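You operate a simulated robot arm through the tools that you are given. There is no shell and no other tool.

The job below is to be done with a simulated robot arm. You get a single attempt, and the scene is never put back.

Task
Move the green pin to the large hole, reset the grey slider, then take off the purple cap.
Fine: slide the slider all the way back first; it ends against the pin. Free the grey star knob; the cap goes on the cap tray.

The check looks at the end state, three seconds after you hand in, the way a careful person would. Anything else that was tipped, shoved, dropped, spilled or broken makes it a failure. Lids that push on must go on centred and level and be pressed home; caps that screw on are set level and turned clockwise until they are tight.

Robot
A 6-joint arm with a two-finger parallel gripper, fixed in place. Base frame: the origin is on the floor under the middle of its stand, x ahead of it, y to its left, z up; the work surface is at about z = 800. Units: mm, degrees, N and s.
With the tool pointing down near the work surface it reaches from about 460 to 880 mm from the base axis. Its first joint turns from -115.0 to 115.0 degrees. Payload 4.2 kg.
The tool frame sits at the grasp point between the pads (the TCP): z along the fingers, y along the line on which they close. The tips reach 23 mm beyond it. Largest opening 94 mm; finger width 38, thickness 10; the body of the gripper, 54 by 96 mm, starts 39 mm behind the TCP.
Orientation is that of the tool frame in the base frame, as a unit quaternion [x, y, z, w]. With the fingers straight down and closing along the base's y, the tool's x points along the base's -x, its y along +y and its z along -z.

Tools
- The arm moves only by the tool nudge_tool. Its argument "rows" is a list of rows, each an object of numbers (a shift or turn left out is 0, a gripper value left out holds the last): "dx", "dy", "dz": the shift along the base's x, y, z in units of 25 mm (1.0 is 25 mm); "wx", "wy", "wz": the turn, a rotation vector about the base's x, y, z in units of 4 degrees (1.0 is 4 degrees). In form: [{"dx": .., "dy": .., "dz": .., "wx": .., "wy": .., "wz": ..}, ...]. A call has 1 to 20 rows; each row shifts and turns the commanded pose from where the row before left it. "grip" is the opening, from 0 (shut) to 1 (fully open), set as the call begins (left out, the last holds). A call with a number of a shift or a turn outside -1 to 1 is refused whole. Rows are played at 5 a second. More than 50 mm and 8.6 degrees between two rows, or a gripper value outside its range, and nothing of the call is played. A pose out of reach is approached as far as the arm can. The call stops where the force on the tool passes 50 N (or 10 N more than at its start, if that is more) or the arm is blocked; 0.2 s more then pass. Each finger travels about 108 mm/s and halts on what it meets, pressing with about 23 N; the grip force reading is that of the motor and also rises with nothing between the fingers. The clock runs only during rows and for 0.2 s after the last one: add rows that do not move to give the fingers time. It gives the time, the measured TCP pose, the force on the tool (base axes), the opening and the grip force at its end, in the units of the frame above (readings bear some noise), with the torque about the TCP (base axes, N m) and any sound that the robot's microphone picked up, and new pictures: "views" is both (left out), scene, wrist or none.
- Cameras (640 x 400 px; columns grow to the right, rows downward): "scene" is fixed at [220.9, -648.5, 1541.5]; the picture's right is [0.78, -0.63, 0.00], its down [-0.43, -0.53, -0.73] and it looks along [0.46, 0.57, -0.68] (base axes); focal length 336 px, centre (320, 200). "wrist" rides on the gripper at [86, 16, -74] in the tool frame; the picture's right is [-0.18, 0.98, 0.00], its down [-0.58, -0.11, -0.81] and it looks along [-0.79, -0.15, 0.59] (tool axes); focal length 243 px, centre (320, 200). There is no depth. A picture from a camera that has moved, and an enlarged one, comes with that camera's place and axes in the base frame and with its lens.
- lift_body(by): slides the trunk up (or, below 0, down) by that many mm; the arm rides with it, the base frame stays. It gives what a move gives, with no picture.
- zoom(camera, box): a new picture of the part [left, top, right, bottom] of that camera's present view, enlarged. It takes no simulated time.
- finish_job(): hands the job in; it is judged then, once.

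Nothing tells you positions but the pictures and the camera data. Unless the task says otherwise, let go and move clear before handing in.

The tools are called after ">>>" as a command line: name --argument value ..., lists and objects as JSON in quotes. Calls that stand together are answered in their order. nudge_tool: Moves the arm, as the interface text tells. Its arguments: {"type":"object","properties":{"rows":{"type":"array"},"grip":{"type":"number"},"views":{"type":"string","enum":["both","scene","wrist","none"]}},"required":["rows"]} The other tools are called the same way: lift_body (by) moves the trunk up or down; zoom (camera, box) takes an enlarged picture of a part of a camera's view; finish_job () hands the job in.

At the start:

```text
clock: 0.0
tool_pos: [602.0, -47.1, 1072.5]
orientation: [0.0, 1.0, 0.0, -0.001]
force: [0.4, -0.4, 0.1]
ft_torque: [0.01, -0.01, -0.05]
opening: 94.0
finger_force: 0.0
trunk travel left (down, up): [-725.0, 265.0]
```

scene: 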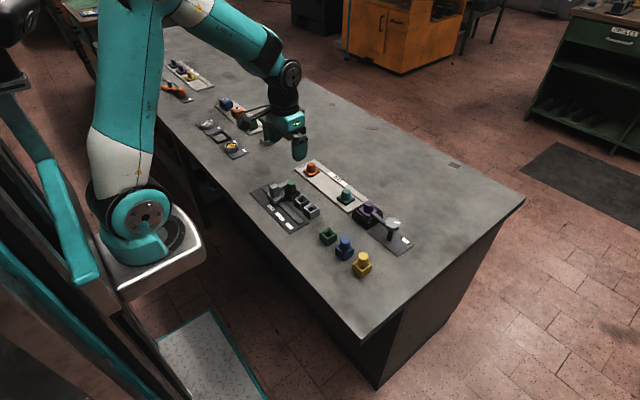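
wrist: 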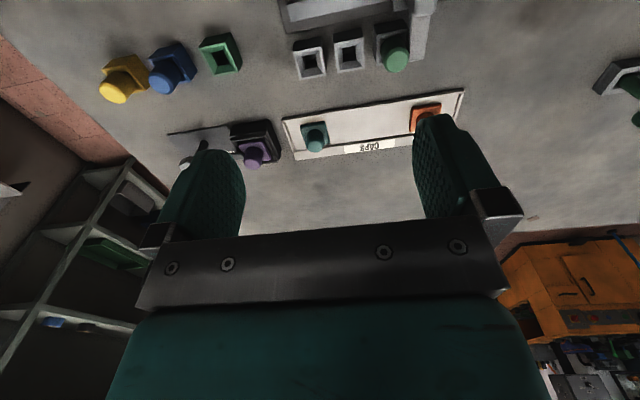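

I see a bench with several fixtures: a tray labelled CAPS, a purple capped block with a grey knob beside it, and a slider fixture with a green pin. I'll zoom in before moving anything.

>>> zoom --camera "scene" --box '[240, 150, 420, 262]'

>>> zoom --camera "scene" --box '[150, 50, 310, 170]'

>>> zoom --camera "wrist" --box '[80, 0, 500, 200]'

>>> zoom --camera "scene" --box '[340, 180, 430, 260]'

>>> zoom --camera "scene" --box '[245, 170, 335, 240]'

```text
3.56 times, centred on (330, 206) of scene
camera zoom: at [220.9, -648.5, 1541.5], right [0.78, -0.63, 0.0], down [-0.43, -0.53, -0.73], along [0.46, 0.57, -0.68], focal length 1193 px, centre (284, 179)
```

zoom: 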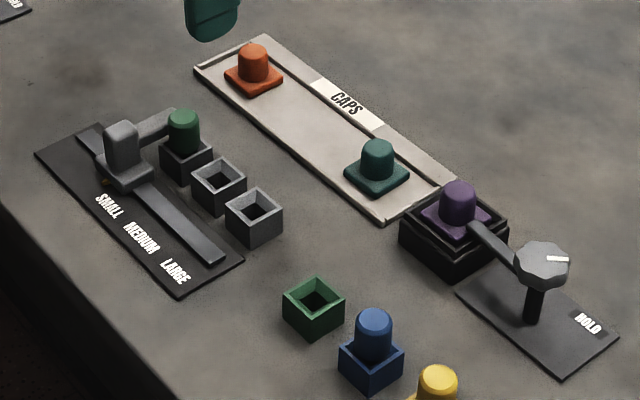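

```text
3.33 times, centred on (230, 110) of scene
camera zoom: at [220.9, -648.5, 1541.5], right [0.78, -0.63, 0.0], down [-0.43, -0.53, -0.73], along [0.46, 0.57, -0.68], focal length 1118 px, centre (620, 500)
```

zoom: 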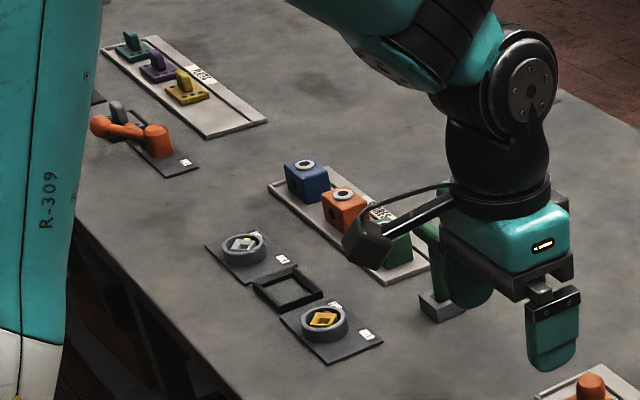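

```text
1.52 times, centred on (290, 100) of wrist
camera zoom: at [514.3, -32.2, 1146.7], right [0.18, 0.98, 0.0], down [0.58, -0.11, 0.81], along [0.79, -0.15, -0.59], focal length 370 px, centre (366, 352)
```

zoom: 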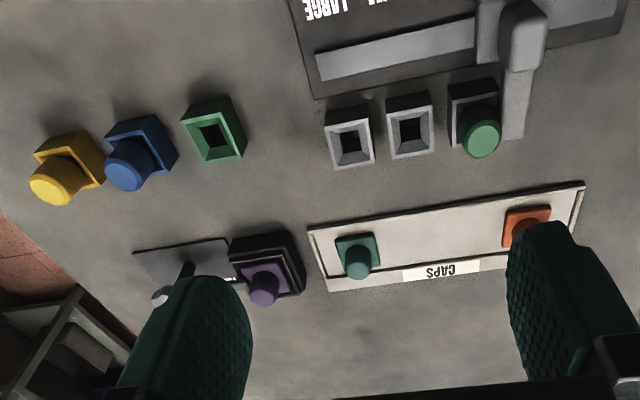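

```text
5.00 times, centred on (385, 220) of scene
camera zoom: at [220.9, -648.5, 1541.5], right [0.78, -0.63, 0.0], down [-0.43, -0.53, -0.73], along [0.46, 0.57, -0.68], focal length 1678 px, centre (-5, 100)
```

zoom: 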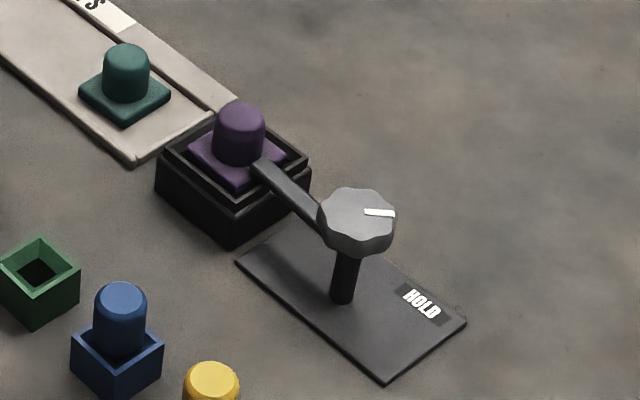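

```text
5.71 times, centred on (290, 205) of scene
camera zoom: at [220.9, -648.5, 1541.5], right [0.78, -0.63, 0.0], down [-0.43, -0.53, -0.73], along [0.46, 0.57, -0.68], focal length 1917 px, centre (491, 171)
```

zoom: 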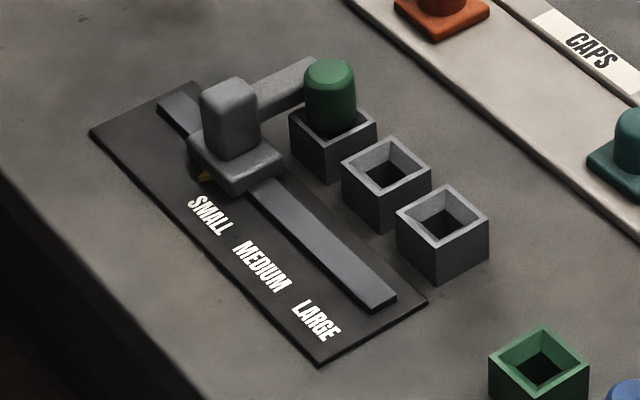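

The slider fixture has three holes labelled SMALL, MEDIUM and LARGE at about x=656, y=30, -20 and -70, with the pin in SMALL. The purple cap is near (776,-190), held by an arm from the knob near (767,-287). I'll move lower over the slider, still clear of it, for a closer look.

>>> nudge_tool --rows '[{"dx": -0.8, "dy": 0.6, "dz": -0.8}, {"dx": -0.8, "dy": 0.6, "dz": -0.8}, {"dx": -0.8, "dy": 0.6, "dz": -0.8}, {"dx": -0.8, "dy": 0.6, "dz": -0.8}, {"dx": -0.4, "dy": 0.6, "dz": -0.8}, {}]' --grip 1

```text
clock: 1.4
tool_pos: [511.8, 27.6, 970.5]
orientation: [0.0, 1.0, 0.0, 0.0]
force: [-0.3, -0.3, 0.4]
ft_torque: [0.01, -0.02, -0.02]
opening: 94.2
finger_force: 0.1
trunk travel left (down, up): [-725.0, 265.0]
camera wrist: at [425.4, 42.0, 1044.8], right [0.18, 0.98, 0.0], down [0.58, -0.11, 0.81], along [0.79, -0.15, -0.59], focal length 243 px, centre (320, 200)
```

scene: 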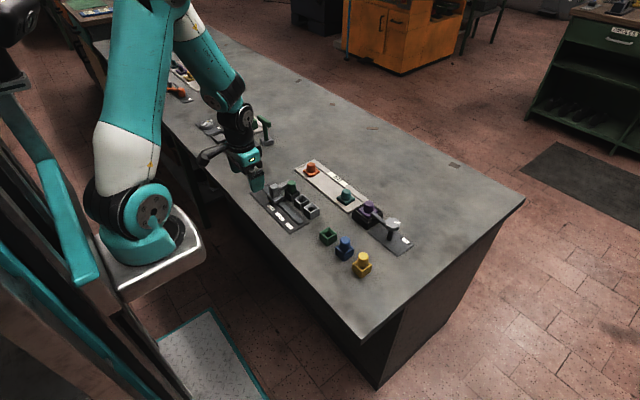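
wrist: 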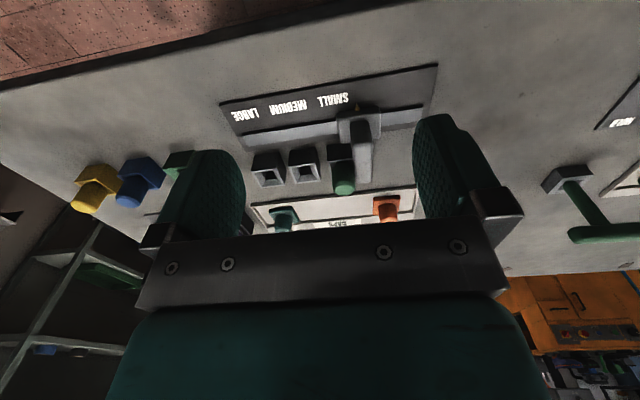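

The wrist view shows the slider, its arm and the pin, upside down in the picture. I'll enlarge it.

>>> zoom --camera "wrist" --box '[210, 60, 450, 210]'

>>> zoom --camera "scene" --box '[245, 170, 325, 230]'

```text
2.67 times, centred on (330, 135) of wrist
camera zoom: at [425.4, 42.0, 1044.8], right [0.18, 0.98, 0.0], down [0.58, -0.11, 0.81], along [0.79, -0.15, -0.59], focal length 647 px, centre (293, 373)
```

zoom: 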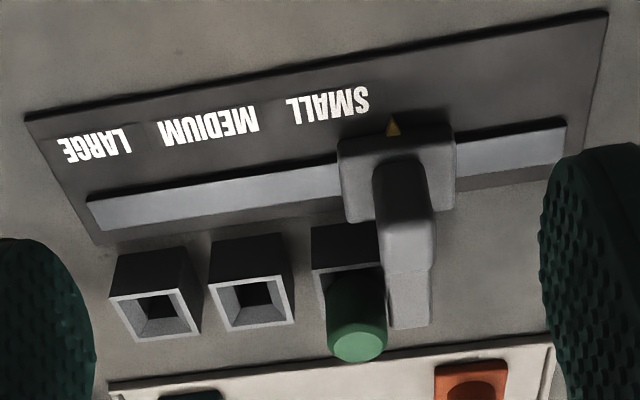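

```text
6.67 times, centred on (285, 200) of scene
camera zoom: at [220.9, -648.5, 1541.5], right [0.78, -0.63, 0.0], down [-0.43, -0.53, -0.73], along [0.46, 0.57, -0.68], focal length 2237 px, centre (553, 200)
```

zoom: 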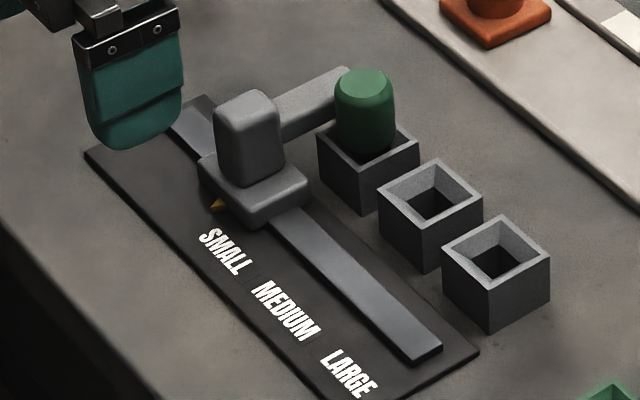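

I place the slider handle top near (604,52,867) and the pin at (656,30) with its top near z=871. The slider arm lies just on the +y side of the pin. I'll move above the handle and check alignment before going down.

>>> nudge_tool --rows '[{"dx": 0.92, "dy": 0.25, "dz": -0.5}, {"dx": 0.92, "dy": 0.25, "dz": -0.5}, {"dx": 0.92, "dy": 0.25, "dz": -0.5}, {"dx": 0.92, "dy": 0.25, "dz": -0.5}, {}]'

>>> zoom --camera "wrist" --box '[200, 40, 440, 200]'

>>> zoom --camera "scene" --box '[245, 150, 325, 230]'

```text
clock: 2.6
tool_pos: [603.0, 53.2, 921.7]
orientation: [-0.001, 1.0, 0.0, 0.0]
force: [-0.5, -0.2, -1.0]
ft_torque: [-0.01, 0.01, 0.0]
opening: 94.0
finger_force: 0.2
trunk travel left (down, up): [-725.0, 265.0]
camera wrist: at [515.3, 67.8, 995.7], right [0.18, 0.98, 0.0], down [0.58, -0.11, 0.81], along [0.79, -0.15, -0.59], focal length 243 px, centre (320, 200)
```

scene: 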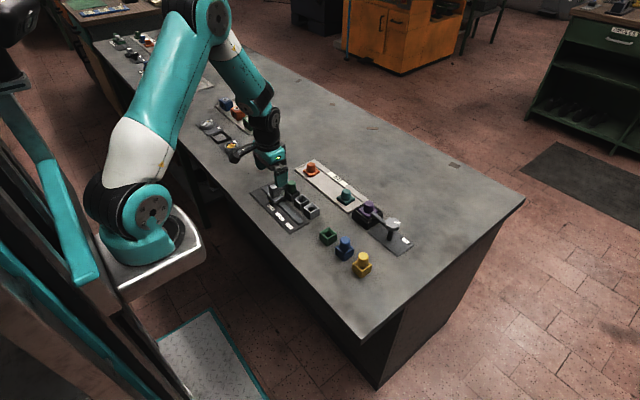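
wrist: 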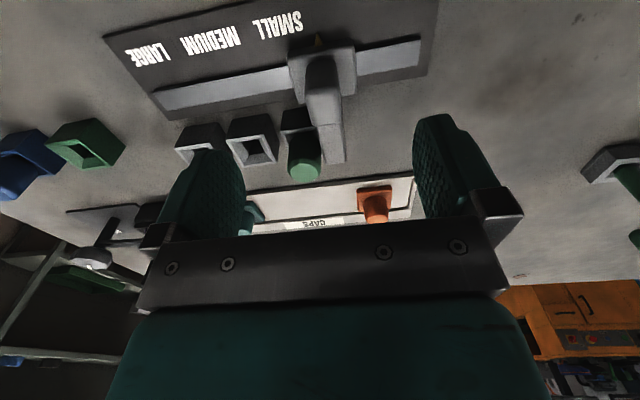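

```text
2.50 times, centred on (320, 120) of wrist
camera zoom: at [515.3, 67.8, 995.7], right [0.18, 0.98, 0.0], down [0.58, -0.11, 0.81], along [0.79, -0.15, -0.59], focal length 606 px, centre (320, 400)
```

zoom: 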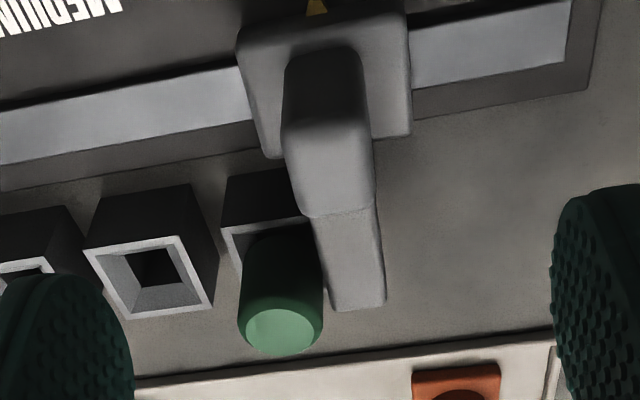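

```text
5.00 times, centred on (285, 190) of scene
camera zoom: at [220.9, -648.5, 1541.5], right [0.78, -0.63, 0.0], down [-0.43, -0.53, -0.73], along [0.46, 0.57, -0.68], focal length 1678 px, centre (495, 250)
```

zoom: 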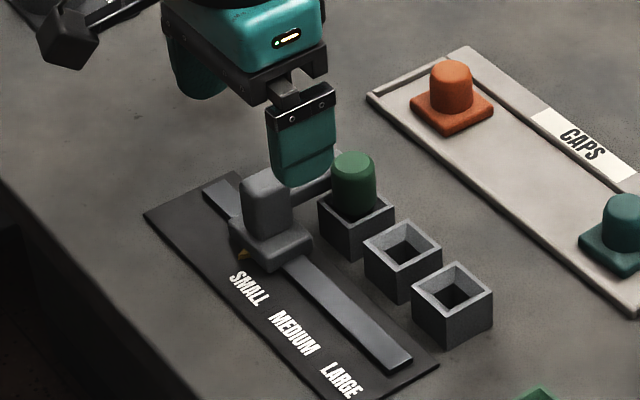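

The slider arm currently rests against the pin in the SMALL hole. The handle is about 22 mm square, centred near (598.5,54). I'll lower onto it with the fingers open and then close.

>>> nudge_tool --rows '[{"dx": -0.2, "dy": 0.05, "dz": -0.7}, {"dz": -0.7}, {"dz": -0.7}, {"dz": -0.6}, {}]'

>>> zoom --camera "scene" --box '[245, 150, 325, 230]'

>>> zoom --camera "wrist" --box '[200, 20, 440, 200]'

```text
clock: 3.8
tool_pos: [598.5, 53.3, 854.9]
orientation: [0.0, 1.0, 0.0, 0.0]
force: [0.3, 0.2, -0.1]
ft_torque: [0.0, 0.03, 0.0]
opening: 93.8
finger_force: 0.2
trunk travel left (down, up): [-725.0, 265.0]
camera wrist: at [510.8, 68.1, 928.7], right [0.18, 0.98, 0.0], down [0.58, -0.11, 0.81], along [0.79, -0.15, -0.59], focal length 243 px, centre (320, 200)
```

scene: 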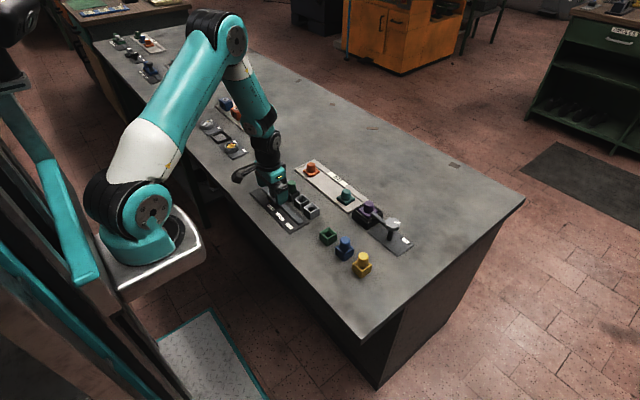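
wrist: 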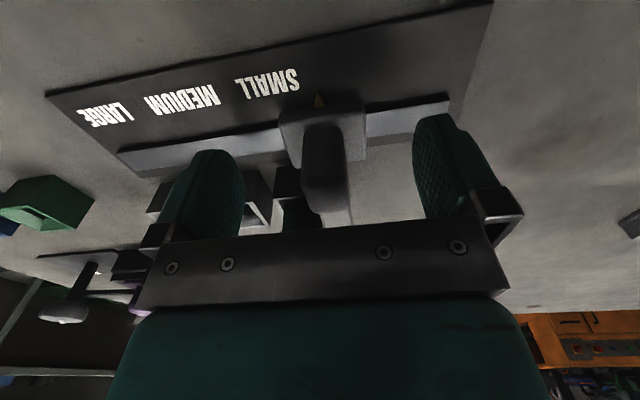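

```text
5.00 times, centred on (285, 190) of scene
camera zoom: at [220.9, -648.5, 1541.5], right [0.78, -0.63, 0.0], down [-0.43, -0.53, -0.73], along [0.46, 0.57, -0.68], focal length 1678 px, centre (495, 250)
```

zoom: 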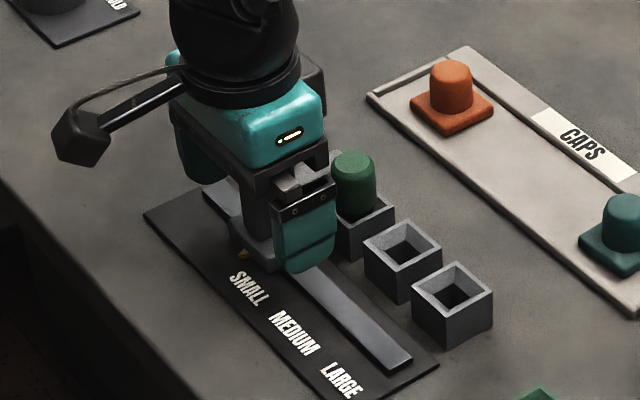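

```text
2.22 times, centred on (320, 110) of wrist
camera zoom: at [510.8, 68.1, 928.7], right [0.18, 0.98, 0.0], down [0.58, -0.11, 0.81], along [0.79, -0.15, -0.59], focal length 539 px, centre (320, 400)
```

zoom: 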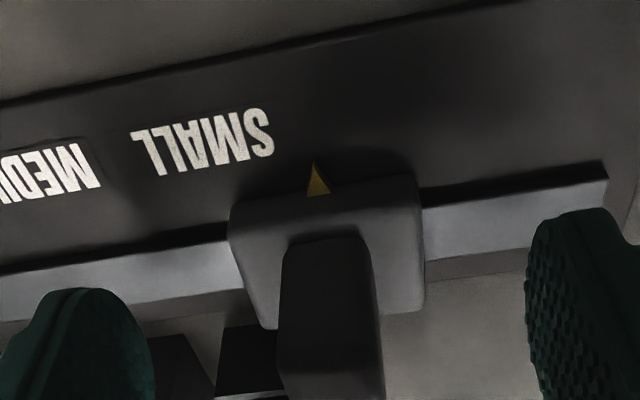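

The handle sits between the open fingers with nothing touching. I'll close on it now.

>>> nudge_tool --rows '[{}, {}, {}, {}]' --grip 0

>>> zoom --camera "scene" --box '[245, 150, 325, 230]'

```text
clock: 4.8
tool_pos: [598.1, 52.9, 854.7]
orientation: [0.001, 1.0, 0.0, -0.001]
force: [-0.4, -1.0, -2.2]
ft_torque: [0.07, -0.25, 0.08]
opening: 22.1
finger_force: 45.0
trunk travel left (down, up): [-725.0, 265.0]
camera wrist: at [510.9, 68.1, 928.8], right [0.18, 0.98, 0.0], down [0.58, -0.11, 0.81], along [0.79, -0.15, -0.59], focal length 243 px, centre (320, 200)
```

scene: 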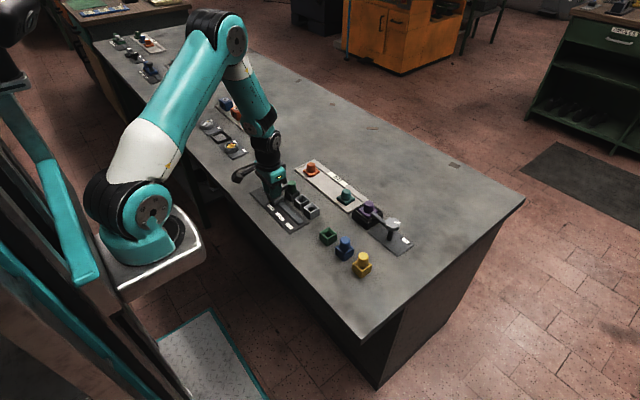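
wrist: 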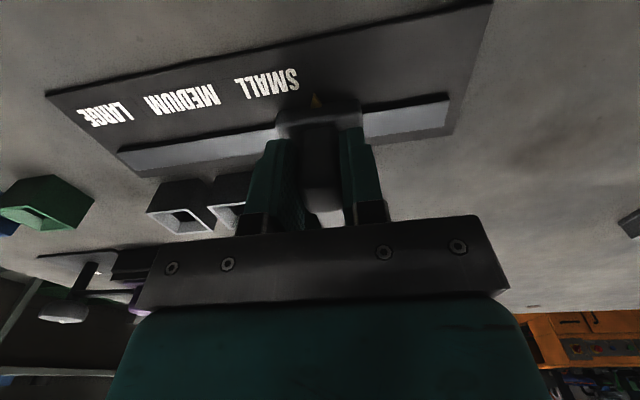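

```text
5.00 times, centred on (285, 190) of scene
camera zoom: at [220.9, -648.5, 1541.5], right [0.78, -0.63, 0.0], down [-0.43, -0.53, -0.73], along [0.46, 0.57, -0.68], focal length 1678 px, centre (495, 250)
```

zoom: 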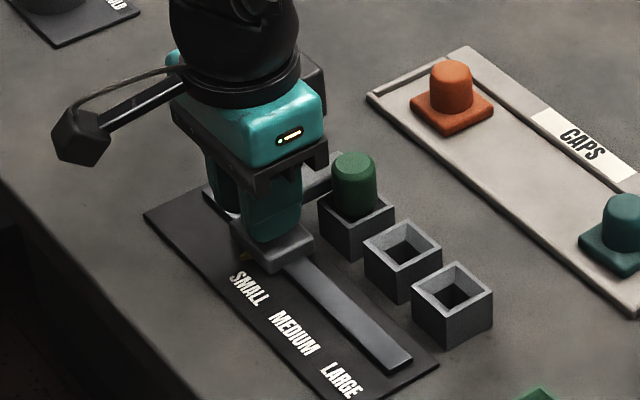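

The handle is gripped at a 22 mm opening. I'll slide it back toward +y in small steps and watch the force.

>>> nudge_tool --rows '[{"dy": 0.2}, {"dy": 0.2}, {"dy": 0.2}, {"dy": 0.2}, {"dy": 0.2}, {}]'

```text
clock: 6.2
tool_pos: [597.6, 79.0, 854.8]
orientation: [0.001, 1.0, 0.0, -0.001]
force: [-8.3, -1.6, -17.9]
ft_torque: [0.03, -0.92, -0.13]
opening: 22.1
finger_force: 45.4
trunk travel left (down, up): [-725.0, 265.0]
camera wrist: at [511.1, 93.9, 929.0], right [0.18, 0.98, 0.0], down [0.58, -0.11, 0.81], along [0.79, -0.15, -0.59], focal length 243 px, centre (320, 200)
```

scene: 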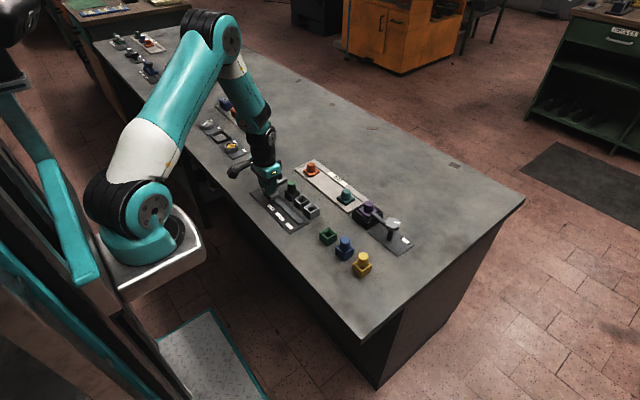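
wrist: 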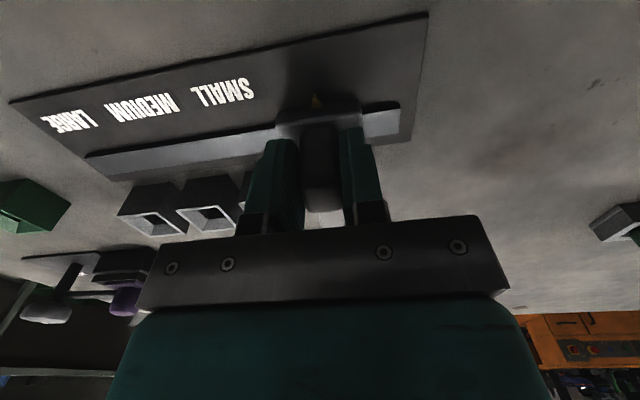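

The slider moved 25 mm, with slight side loads from the rail direction. I'll continue with small corrections toward the rail end.

>>> nudge_tool --rows '[{"dx": -0.03, "dz": -0.02}, {"dy": 0.16, "dx": -0.004}, {"dy": 0.16, "dx": -0.004}, {}]'

>>> zoom --camera "wrist" --box '[200, 20, 440, 200]'

```text
clock: 7.2
tool_pos: [597.7, 85.9, 854.9]
orientation: [0.0, 1.0, 0.0, 0.0]
force: [4.5, -2.4, -8.8]
ft_torque: [-0.37, 1.4, 0.22]
opening: 21.7
finger_force: 44.7
trunk travel left (down, up): [-725.0, 265.0]
camera wrist: at [510.8, 101.4, 928.8], right [0.18, 0.98, 0.0], down [0.58, -0.11, 0.81], along [0.79, -0.15, -0.59], focal length 243 px, centre (320, 200)
```

scene: 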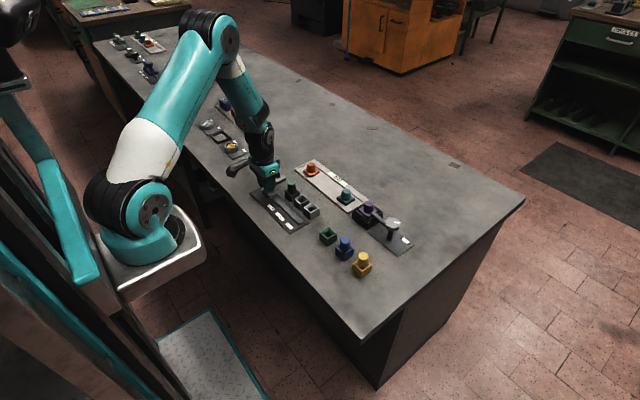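
wrist: 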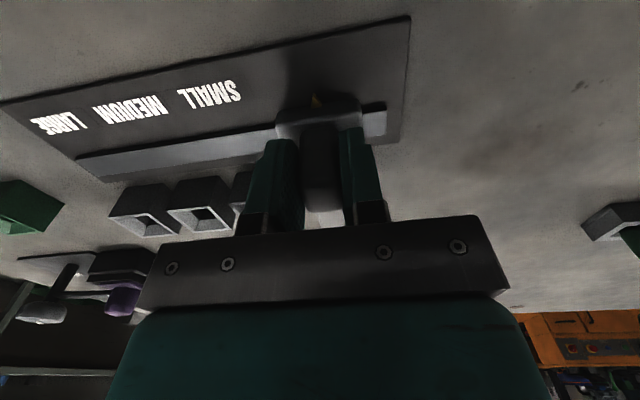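

```text
2.22 times, centred on (320, 110) of wrist
camera zoom: at [510.8, 101.4, 928.8], right [0.18, 0.98, 0.0], down [0.58, -0.11, 0.81], along [0.79, -0.15, -0.59], focal length 539 px, centre (320, 400)
```

zoom: 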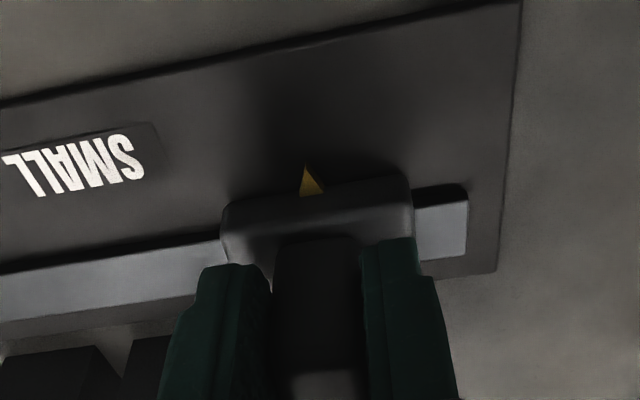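

About 13 mm of rail remains beyond the slider. I'll keep sliding in small steps until it stops.

>>> nudge_tool --rows '[{"dy": 0.1, "dz": -0.01}, {"dy": 0.1}, {"dy": 0.1}, {}]' --views "none"

>>> nudge_tool --rows '[{"dy": 0.06}, {"dy": 0.06}, {}]' --views "wrist"

>>> zoom --camera "wrist" --box '[200, 20, 440, 200]'

```text
clock: 8.2
tool_pos: [597.5, 94.3, 854.0]
orientation: [-0.001, 1.0, 0.0, 0.001]
force: [6.0, -1.3, 0.3]
ft_torque: [-0.18, 0.32, 0.0]
opening: 21.8
finger_force: 44.1
trunk travel left (down, up): [-725.0, 265.0]
```

```text
clock: 9.0
tool_pos: [598.6, 96.9, 854.8]
orientation: [0.001, 1.0, 0.0, 0.0]
force: [1.4, -1.4, 3.0]
ft_torque: [-0.17, -1.47, -0.02]
opening: 21.7
finger_force: 45.1
trunk travel left (down, up): [-725.0, 265.0]
camera wrist: at [510.8, 112.3, 928.8], right [0.18, 0.98, 0.0], down [0.58, -0.11, 0.81], along [0.79, -0.15, -0.59], focal length 243 px, centre (320, 200)
```

wrist: 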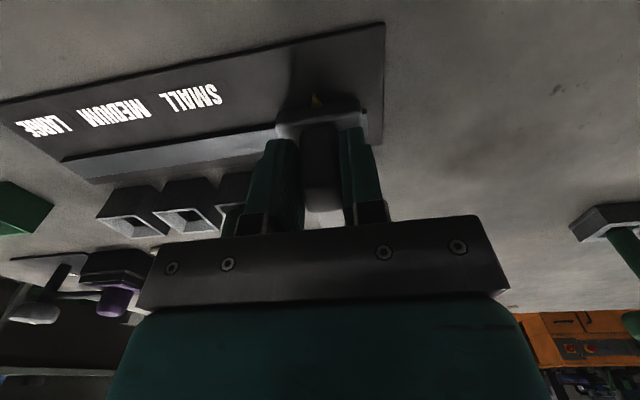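

```text
2.22 times, centred on (320, 110) of wrist
camera zoom: at [510.8, 112.3, 928.8], right [0.18, 0.98, 0.0], down [0.58, -0.11, 0.81], along [0.79, -0.15, -0.59], focal length 539 px, centre (320, 400)
```

zoom: 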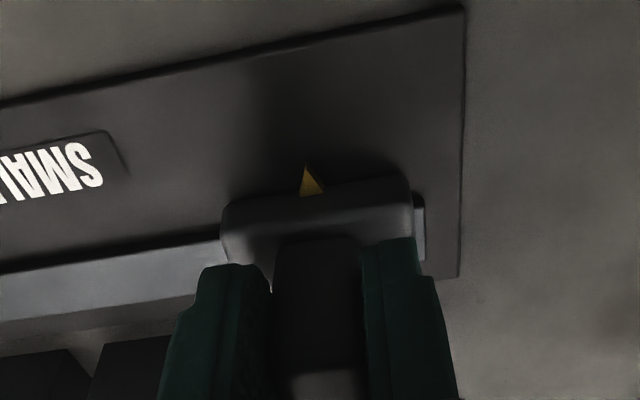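

Only about 3 mm of rail remains. I'll creep on and look for the end stop in the y force.

>>> nudge_tool --rows '[{"dy": 0.06}, {"dy": 0.06}, {}]' --views "none"

>>> nudge_tool --rows '[{"dy": 0.05}, {"dy": 0.05}, {}]' --views "wrist"

>>> zoom --camera "wrist" --box '[200, 20, 440, 200]'

```text
clock: 9.8
tool_pos: [597.9, 99.5, 855.4]
orientation: [-0.001, 1.0, 0.0, 0.001]
force: [5.7, -1.5, 9.7]
ft_torque: [-0.22, -0.34, 0.15]
opening: 22.0
finger_force: 44.8
trunk travel left (down, up): [-725.0, 265.0]
```

```text
clock: 10.6
tool_pos: [597.8, 102.5, 854.9]
orientation: [0.001, 1.0, -0.001, 0.0]
force: [10.6, -0.7, 12.1]
ft_torque: [-0.41, 0.54, 0.2]
opening: 21.7
finger_force: 45.0
trunk travel left (down, up): [-725.0, 265.0]
camera wrist: at [510.8, 117.9, 928.8], right [0.18, 0.98, 0.0], down [0.58, -0.11, 0.81], along [0.79, -0.15, -0.59], focal length 243 px, centre (320, 200)
```

wrist: 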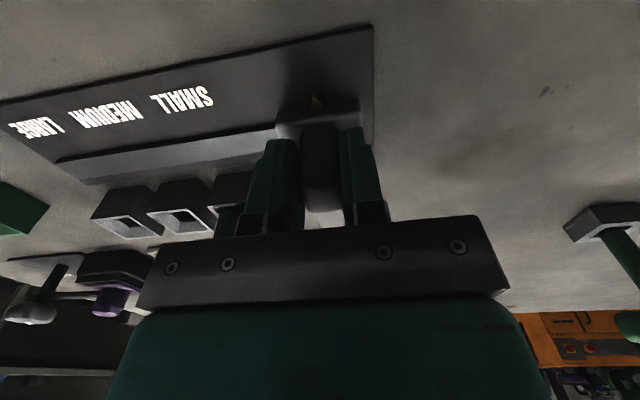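

```text
2.22 times, centred on (320, 110) of wrist
camera zoom: at [510.8, 117.9, 928.8], right [0.18, 0.98, 0.0], down [0.58, -0.11, 0.81], along [0.79, -0.15, -0.59], focal length 539 px, centre (320, 400)
```

zoom: 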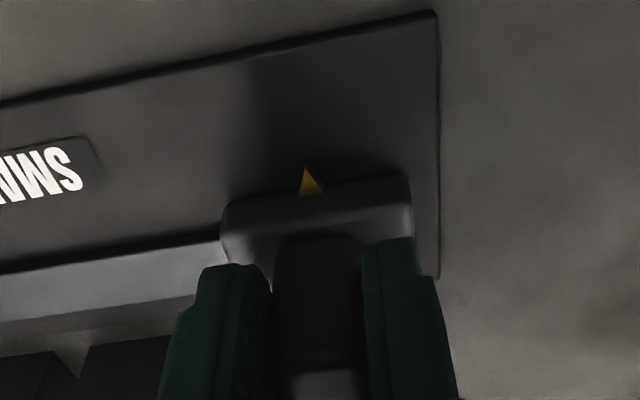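

The slider edge is now about level with the rail end, still without a stop. I'll ease off the side loads and creep a little further.

>>> nudge_tool --rows '[{"dx": 0.02, "dz": 0.02}, {"dy": 0.04}, {}]' --views "none"

>>> nudge_tool --rows '[{"dy": 0.04}, {"dy": 0.04}, {}]' --views "scene"

>>> zoom --camera "scene" --box '[235, 150, 315, 230]'

```text
clock: 11.4
tool_pos: [598.0, 105.1, 855.5]
orientation: [0.0, 1.0, 0.0, 0.0]
force: [2.9, -1.4, 9.8]
ft_torque: [-0.12, -1.48, -0.03]
opening: 22.0
finger_force: 45.1
trunk travel left (down, up): [-725.0, 265.0]
```

```text
clock: 12.2
tool_pos: [597.7, 104.8, 855.5]
orientation: [0.0, 1.0, 0.0, 0.0]
force: [3.8, -7.0, 9.2]
ft_torque: [0.27, -0.86, 0.38]
opening: 21.9
finger_force: 44.8
trunk travel left (down, up): [-725.0, 265.0]
```

scene: 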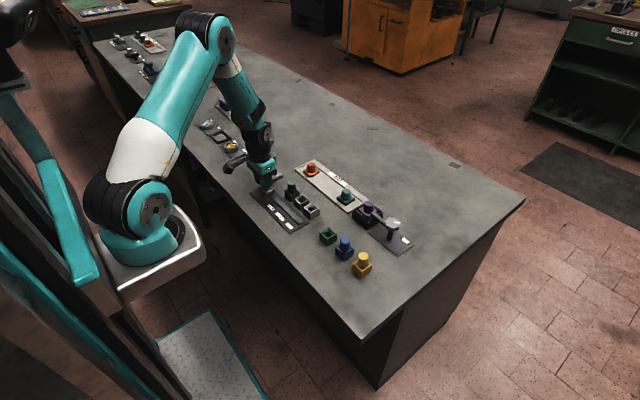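

```text
5.00 times, centred on (275, 190) of scene
camera zoom: at [220.9, -648.5, 1541.5], right [0.78, -0.63, 0.0], down [-0.43, -0.53, -0.73], along [0.46, 0.57, -0.68], focal length 1678 px, centre (545, 250)
```

zoom: 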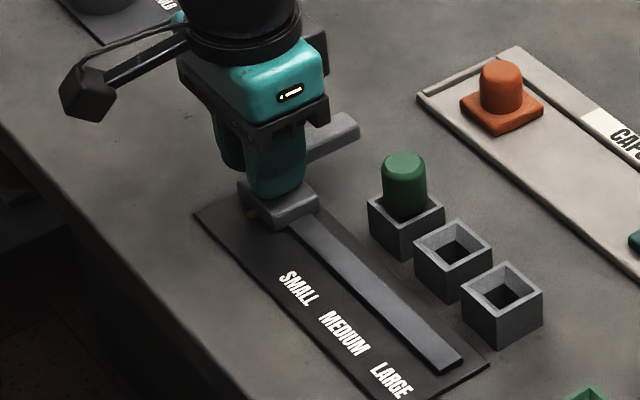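

The y force has risen to -7 N, so it looks like the end stop. One more small push should confirm it.

>>> nudge_tool --rows '[{"dy": 0.05}, {}, {}]' --views "none"

```text
clock: 13.0
tool_pos: [597.8, 104.7, 854.8]
orientation: [0.001, 1.0, -0.001, 0.0]
force: [3.4, -19.6, 10.9]
ft_torque: [0.12, -0.36, 0.53]
opening: 21.8
finger_force: 44.2
trunk travel left (down, up): [-725.0, 265.0]
```

The slider is fully back against its stop at y≈105. I'll let go, rise, and move above the pin.

>>> nudge_tool --rows '[{"dy": -0.08}, {}]' --views "none"

>>> nudge_tool --rows '[{}, {}, {}]' --grip 0.6 --views "none"

>>> nudge_tool --rows '[{"dz": 0.8}, {"dz": 0.8}, {"dz": 0.8}, {"dz": 0.8}, {}]' --views "both"

>>> zoom --camera "scene" --box '[235, 150, 315, 230]'

```text
clock: 13.6
tool_pos: [598.5, 105.1, 854.8]
orientation: [0.0, 1.0, 0.001, 0.0]
force: [8.1, -8.3, 2.1]
ft_torque: [-0.36, 0.79, -0.22]
opening: 22.0
finger_force: 44.9
trunk travel left (down, up): [-725.0, 265.0]
```

```text
clock: 14.4
tool_pos: [598.5, 104.5, 855.7]
orientation: [-0.001, 1.0, 0.0, 0.0]
force: [0.7, -0.2, 0.0]
ft_torque: [-0.03, 0.02, 0.01]
opening: 56.6
finger_force: 0.0
trunk travel left (down, up): [-725.0, 265.0]
```

```text
clock: 15.6
tool_pos: [596.1, 104.4, 935.6]
orientation: [-0.001, 1.0, 0.0, 0.001]
force: [-1.0, -0.6, -0.3]
ft_torque: [0.03, 0.02, 0.0]
opening: 56.8
finger_force: 0.0
trunk travel left (down, up): [-725.0, 265.0]
camera wrist: at [510.7, 119.5, 1010.1], right [0.18, 0.98, 0.0], down [0.58, -0.11, 0.81], along [0.79, -0.15, -0.59], focal length 243 px, centre (320, 200)
```

scene: 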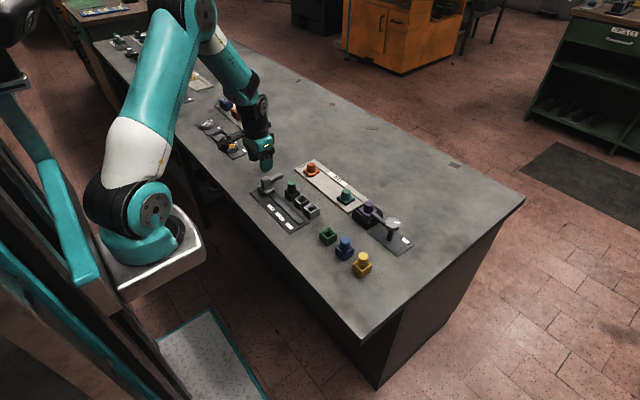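
wrist: 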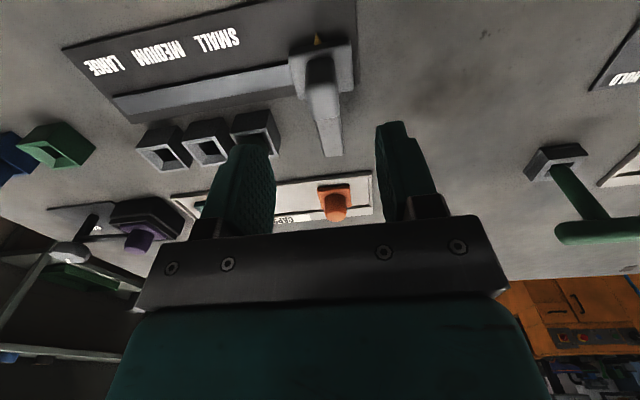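

```text
5.00 times, centred on (275, 190) of scene
camera zoom: at [220.9, -648.5, 1541.5], right [0.78, -0.63, 0.0], down [-0.43, -0.53, -0.73], along [0.46, 0.57, -0.68], focal length 1678 px, centre (545, 250)
```

zoom: 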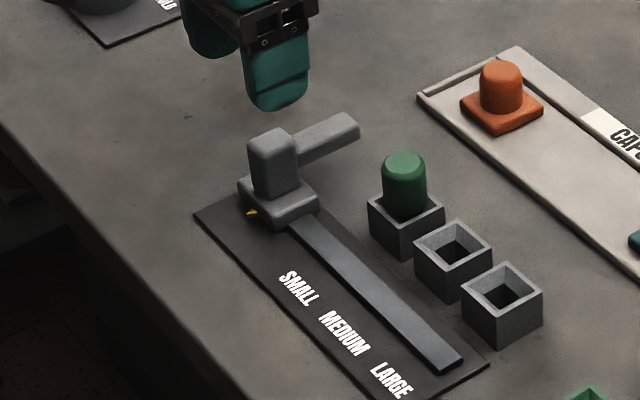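

The slider stayed back. Next I'll move above the pin with the fingers open.

>>> nudge_tool --rows '[{"dx": 0.58, "dy": -0.75}, {"dx": 0.58, "dy": -0.75}, {"dx": 0.58, "dy": -0.75}, {"dx": 0.58, "dy": -0.75}, {}]' --grip 0.8 --views "both"

>>> zoom --camera "wrist" --box '[200, 20, 440, 200]'

>>> zoom --camera "scene" --box '[245, 140, 325, 220]'

```text
clock: 16.8
tool_pos: [653.7, 29.0, 937.1]
orientation: [0.0, 1.0, 0.0, 0.0]
force: [-0.8, -0.4, -0.8]
ft_torque: [0.02, 0.01, 0.0]
opening: 75.2
finger_force: 0.0
trunk travel left (down, up): [-725.0, 265.0]
camera wrist: at [567.2, 43.6, 1010.8], right [0.18, 0.98, 0.0], down [0.58, -0.11, 0.81], along [0.79, -0.15, -0.59], focal length 243 px, centre (320, 200)
```

scene: 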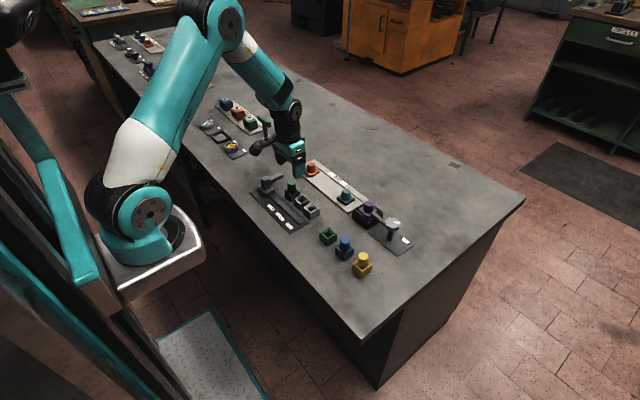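
wrist: 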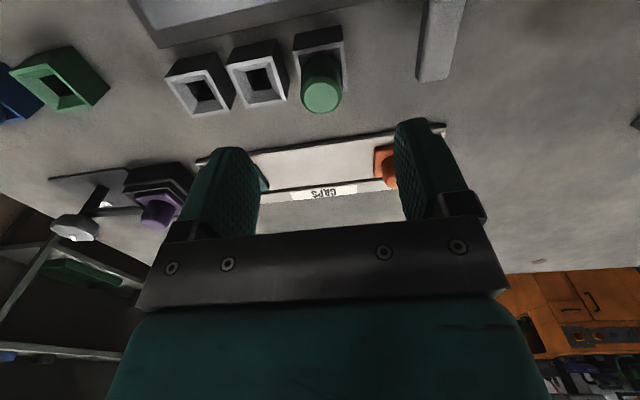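

```text
2.22 times, centred on (320, 110) of wrist
camera zoom: at [567.2, 43.6, 1010.8], right [0.18, 0.98, 0.0], down [0.58, -0.11, 0.81], along [0.79, -0.15, -0.59], focal length 539 px, centre (320, 400)
```

zoom: 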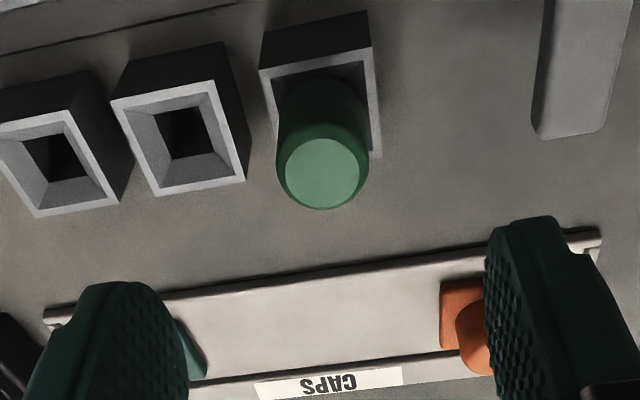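

```text
5.00 times, centred on (285, 180) of scene
camera zoom: at [220.9, -648.5, 1541.5], right [0.78, -0.63, 0.0], down [-0.43, -0.53, -0.73], along [0.46, 0.57, -0.68], focal length 1678 px, centre (495, 300)
```

zoom: 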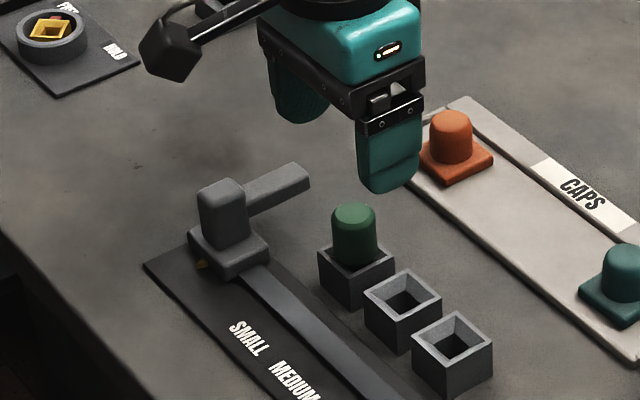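

The wrist view puts the pin almost on the TCP axis, with only about +1 mm needed in y. The block tops are near z=833, so I'll lower to z≈862 to keep the tips clear of the block.

>>> nudge_tool --rows '[{"dy": 0.04, "dz": -0.75}, {"dz": -0.75}, {"dz": -0.75}, {"dz": -0.7}, {}]' --views "both"

>>> zoom --camera "wrist" --box '[200, 20, 440, 200]'

>>> zoom --camera "scene" --box '[255, 150, 325, 220]'

```text
clock: 18.0
tool_pos: [654.5, 31.3, 861.3]
orientation: [0.0, 1.0, 0.0, 0.0]
force: [-0.8, 0.4, 1.2]
ft_torque: [-0.01, 0.02, 0.0]
opening: 75.3
finger_force: 0.1
trunk travel left (down, up): [-725.0, 265.0]
camera wrist: at [568.0, 46.1, 935.2], right [0.18, 0.98, 0.0], down [0.58, -0.11, 0.81], along [0.79, -0.15, -0.59], focal length 243 px, centre (320, 200)
```

scene: 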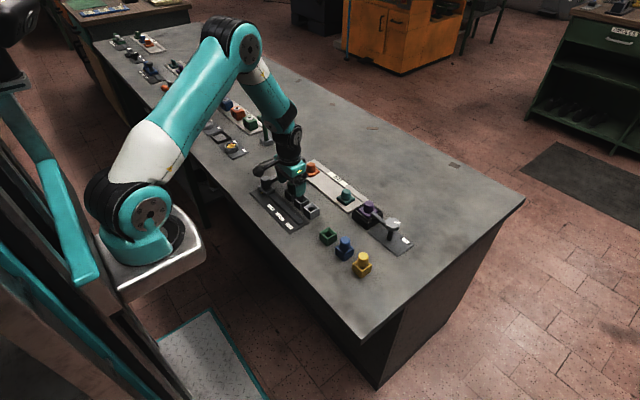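
wrist: 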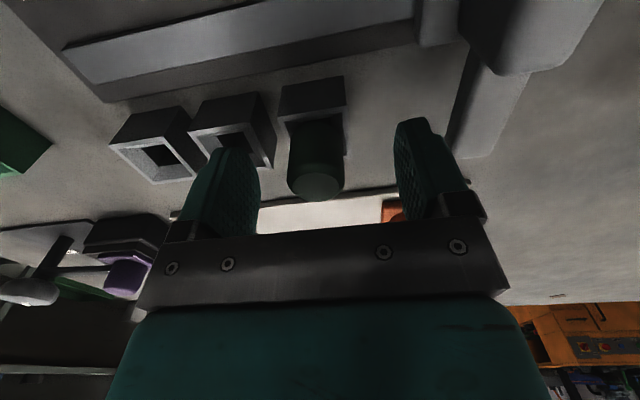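

```text
2.22 times, centred on (320, 110) of wrist
camera zoom: at [568.0, 46.1, 935.2], right [0.18, 0.98, 0.0], down [0.58, -0.11, 0.81], along [0.79, -0.15, -0.59], focal length 539 px, centre (320, 400)
```

zoom: 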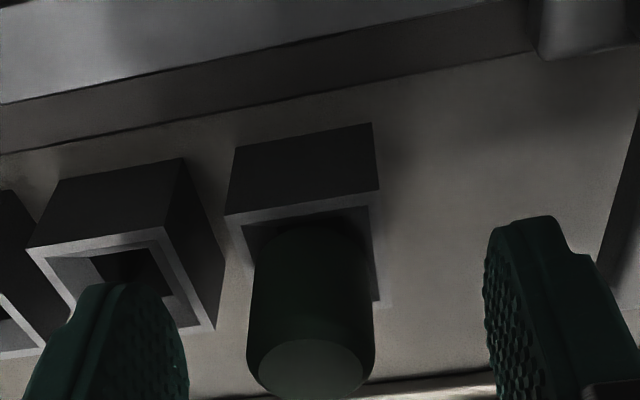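

```text
5.71 times, centred on (290, 185) of scene
camera zoom: at [220.9, -648.5, 1541.5], right [0.78, -0.63, 0.0], down [-0.43, -0.53, -0.73], along [0.46, 0.57, -0.68], focal length 1917 px, centre (491, 286)
```

zoom: 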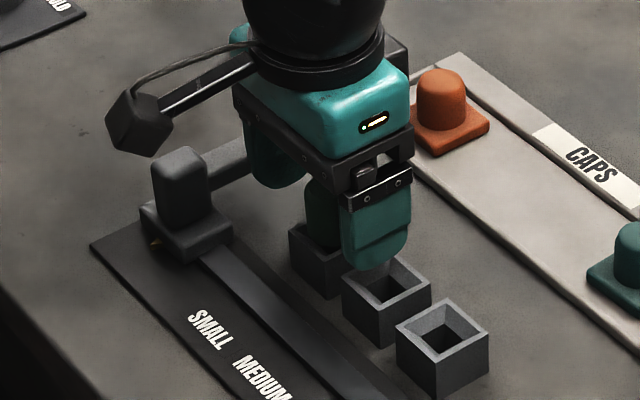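

The fingers straddle the pin and clear the block. I'll shift 1.8 mm in y to centre it, then close.

>>> nudge_tool --rows '[{"dy": -0.07}, {}]' --views "none"

>>> nudge_tool --rows '[{}, {}, {}, {}]' --grip 0 --views "wrist"

```text
clock: 18.6
tool_pos: [655.7, 29.2, 860.2]
orientation: [0.0, 1.0, 0.0, 0.0]
force: [-0.2, -0.6, 0.3]
ft_torque: [0.01, -0.01, 0.01]
opening: 75.3
finger_force: 0.1
trunk travel left (down, up): [-725.0, 265.0]
```

```text
clock: 19.6
tool_pos: [655.2, 29.3, 861.6]
orientation: [0.001, 1.0, 0.0, 0.0]
force: [0.7, -0.4, 0.8]
ft_torque: [0.02, 0.01, 0.0]
opening: 26.8
finger_force: 22.7
trunk travel left (down, up): [-725.0, 265.0]
camera wrist: at [568.1, 44.1, 935.2], right [0.18, 0.98, 0.0], down [0.58, -0.11, 0.81], along [0.79, -0.15, -0.59], focal length 243 px, centre (320, 200)
```

wrist: 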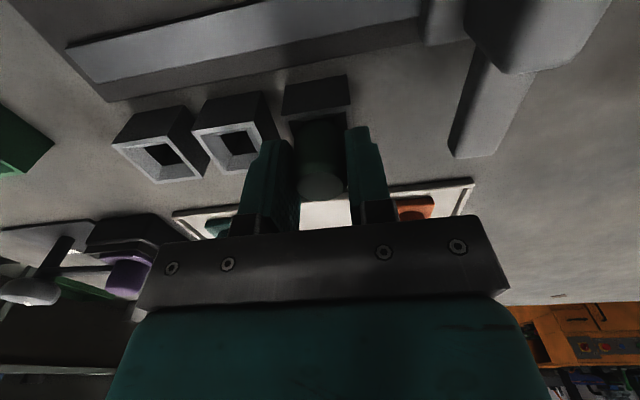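

The pin is gripped at a 26.8 mm opening with no side load. I'll lift it straight up.

>>> nudge_tool --rows '[{"dz": 0.15}, {"dz": 0.2}, {"dz": 0.3}, {"dz": 0.4}, {"dz": 0.5}, {"dz": 0.5}, {"dz": 0.4}, {}]' --views "both"

>>> zoom --camera "scene" --box '[255, 140, 325, 220]'

>>> zoom --camera "wrist" --box '[200, 20, 440, 200]'

```text
clock: 21.4
tool_pos: [655.3, 28.8, 921.8]
orientation: [0.0, 1.0, 0.0, 0.0]
force: [0.7, -1.9, -1.1]
ft_torque: [0.0, -0.03, 0.03]
opening: 26.7
finger_force: 23.0
trunk travel left (down, up): [-725.0, 265.0]
camera wrist: at [568.3, 43.3, 996.2], right [0.18, 0.98, 0.0], down [0.58, -0.11, 0.81], along [0.79, -0.15, -0.59], focal length 243 px, centre (320, 200)
```

scene: 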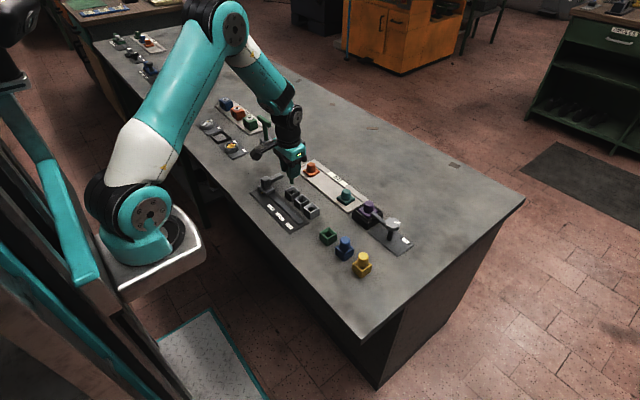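
wrist: 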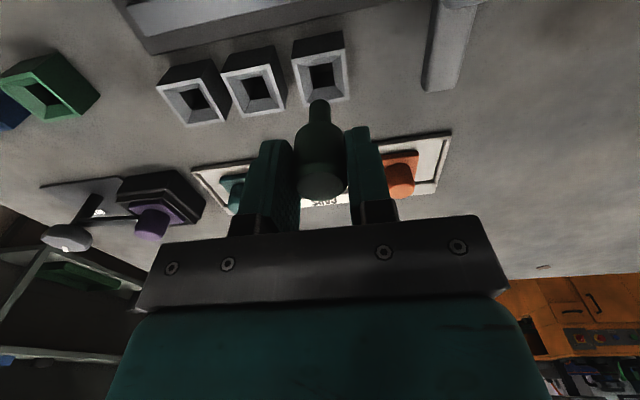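

```text
5.00 times, centred on (290, 180) of scene
camera zoom: at [220.9, -648.5, 1541.5], right [0.78, -0.63, 0.0], down [-0.43, -0.53, -0.73], along [0.46, 0.57, -0.68], focal length 1678 px, centre (470, 300)
```

zoom: 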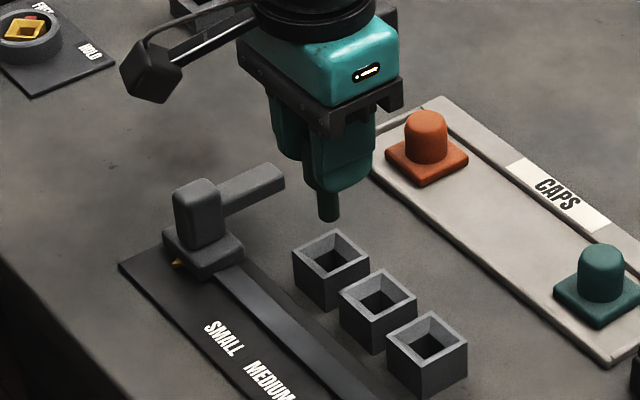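

```text
2.22 times, centred on (320, 110) of wrist
camera zoom: at [568.3, 43.3, 996.2], right [0.18, 0.98, 0.0], down [0.58, -0.11, 0.81], along [0.79, -0.15, -0.59], focal length 539 px, centre (320, 400)
```

zoom: 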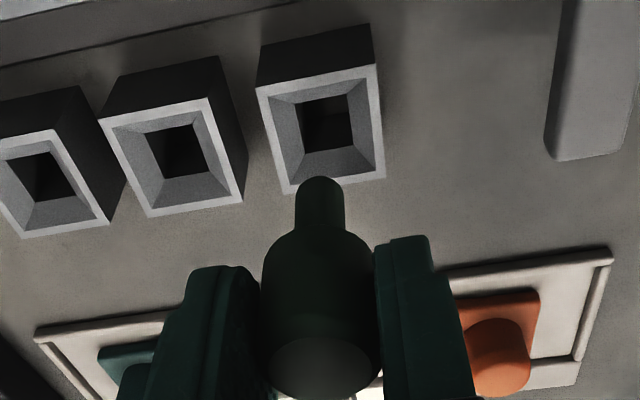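

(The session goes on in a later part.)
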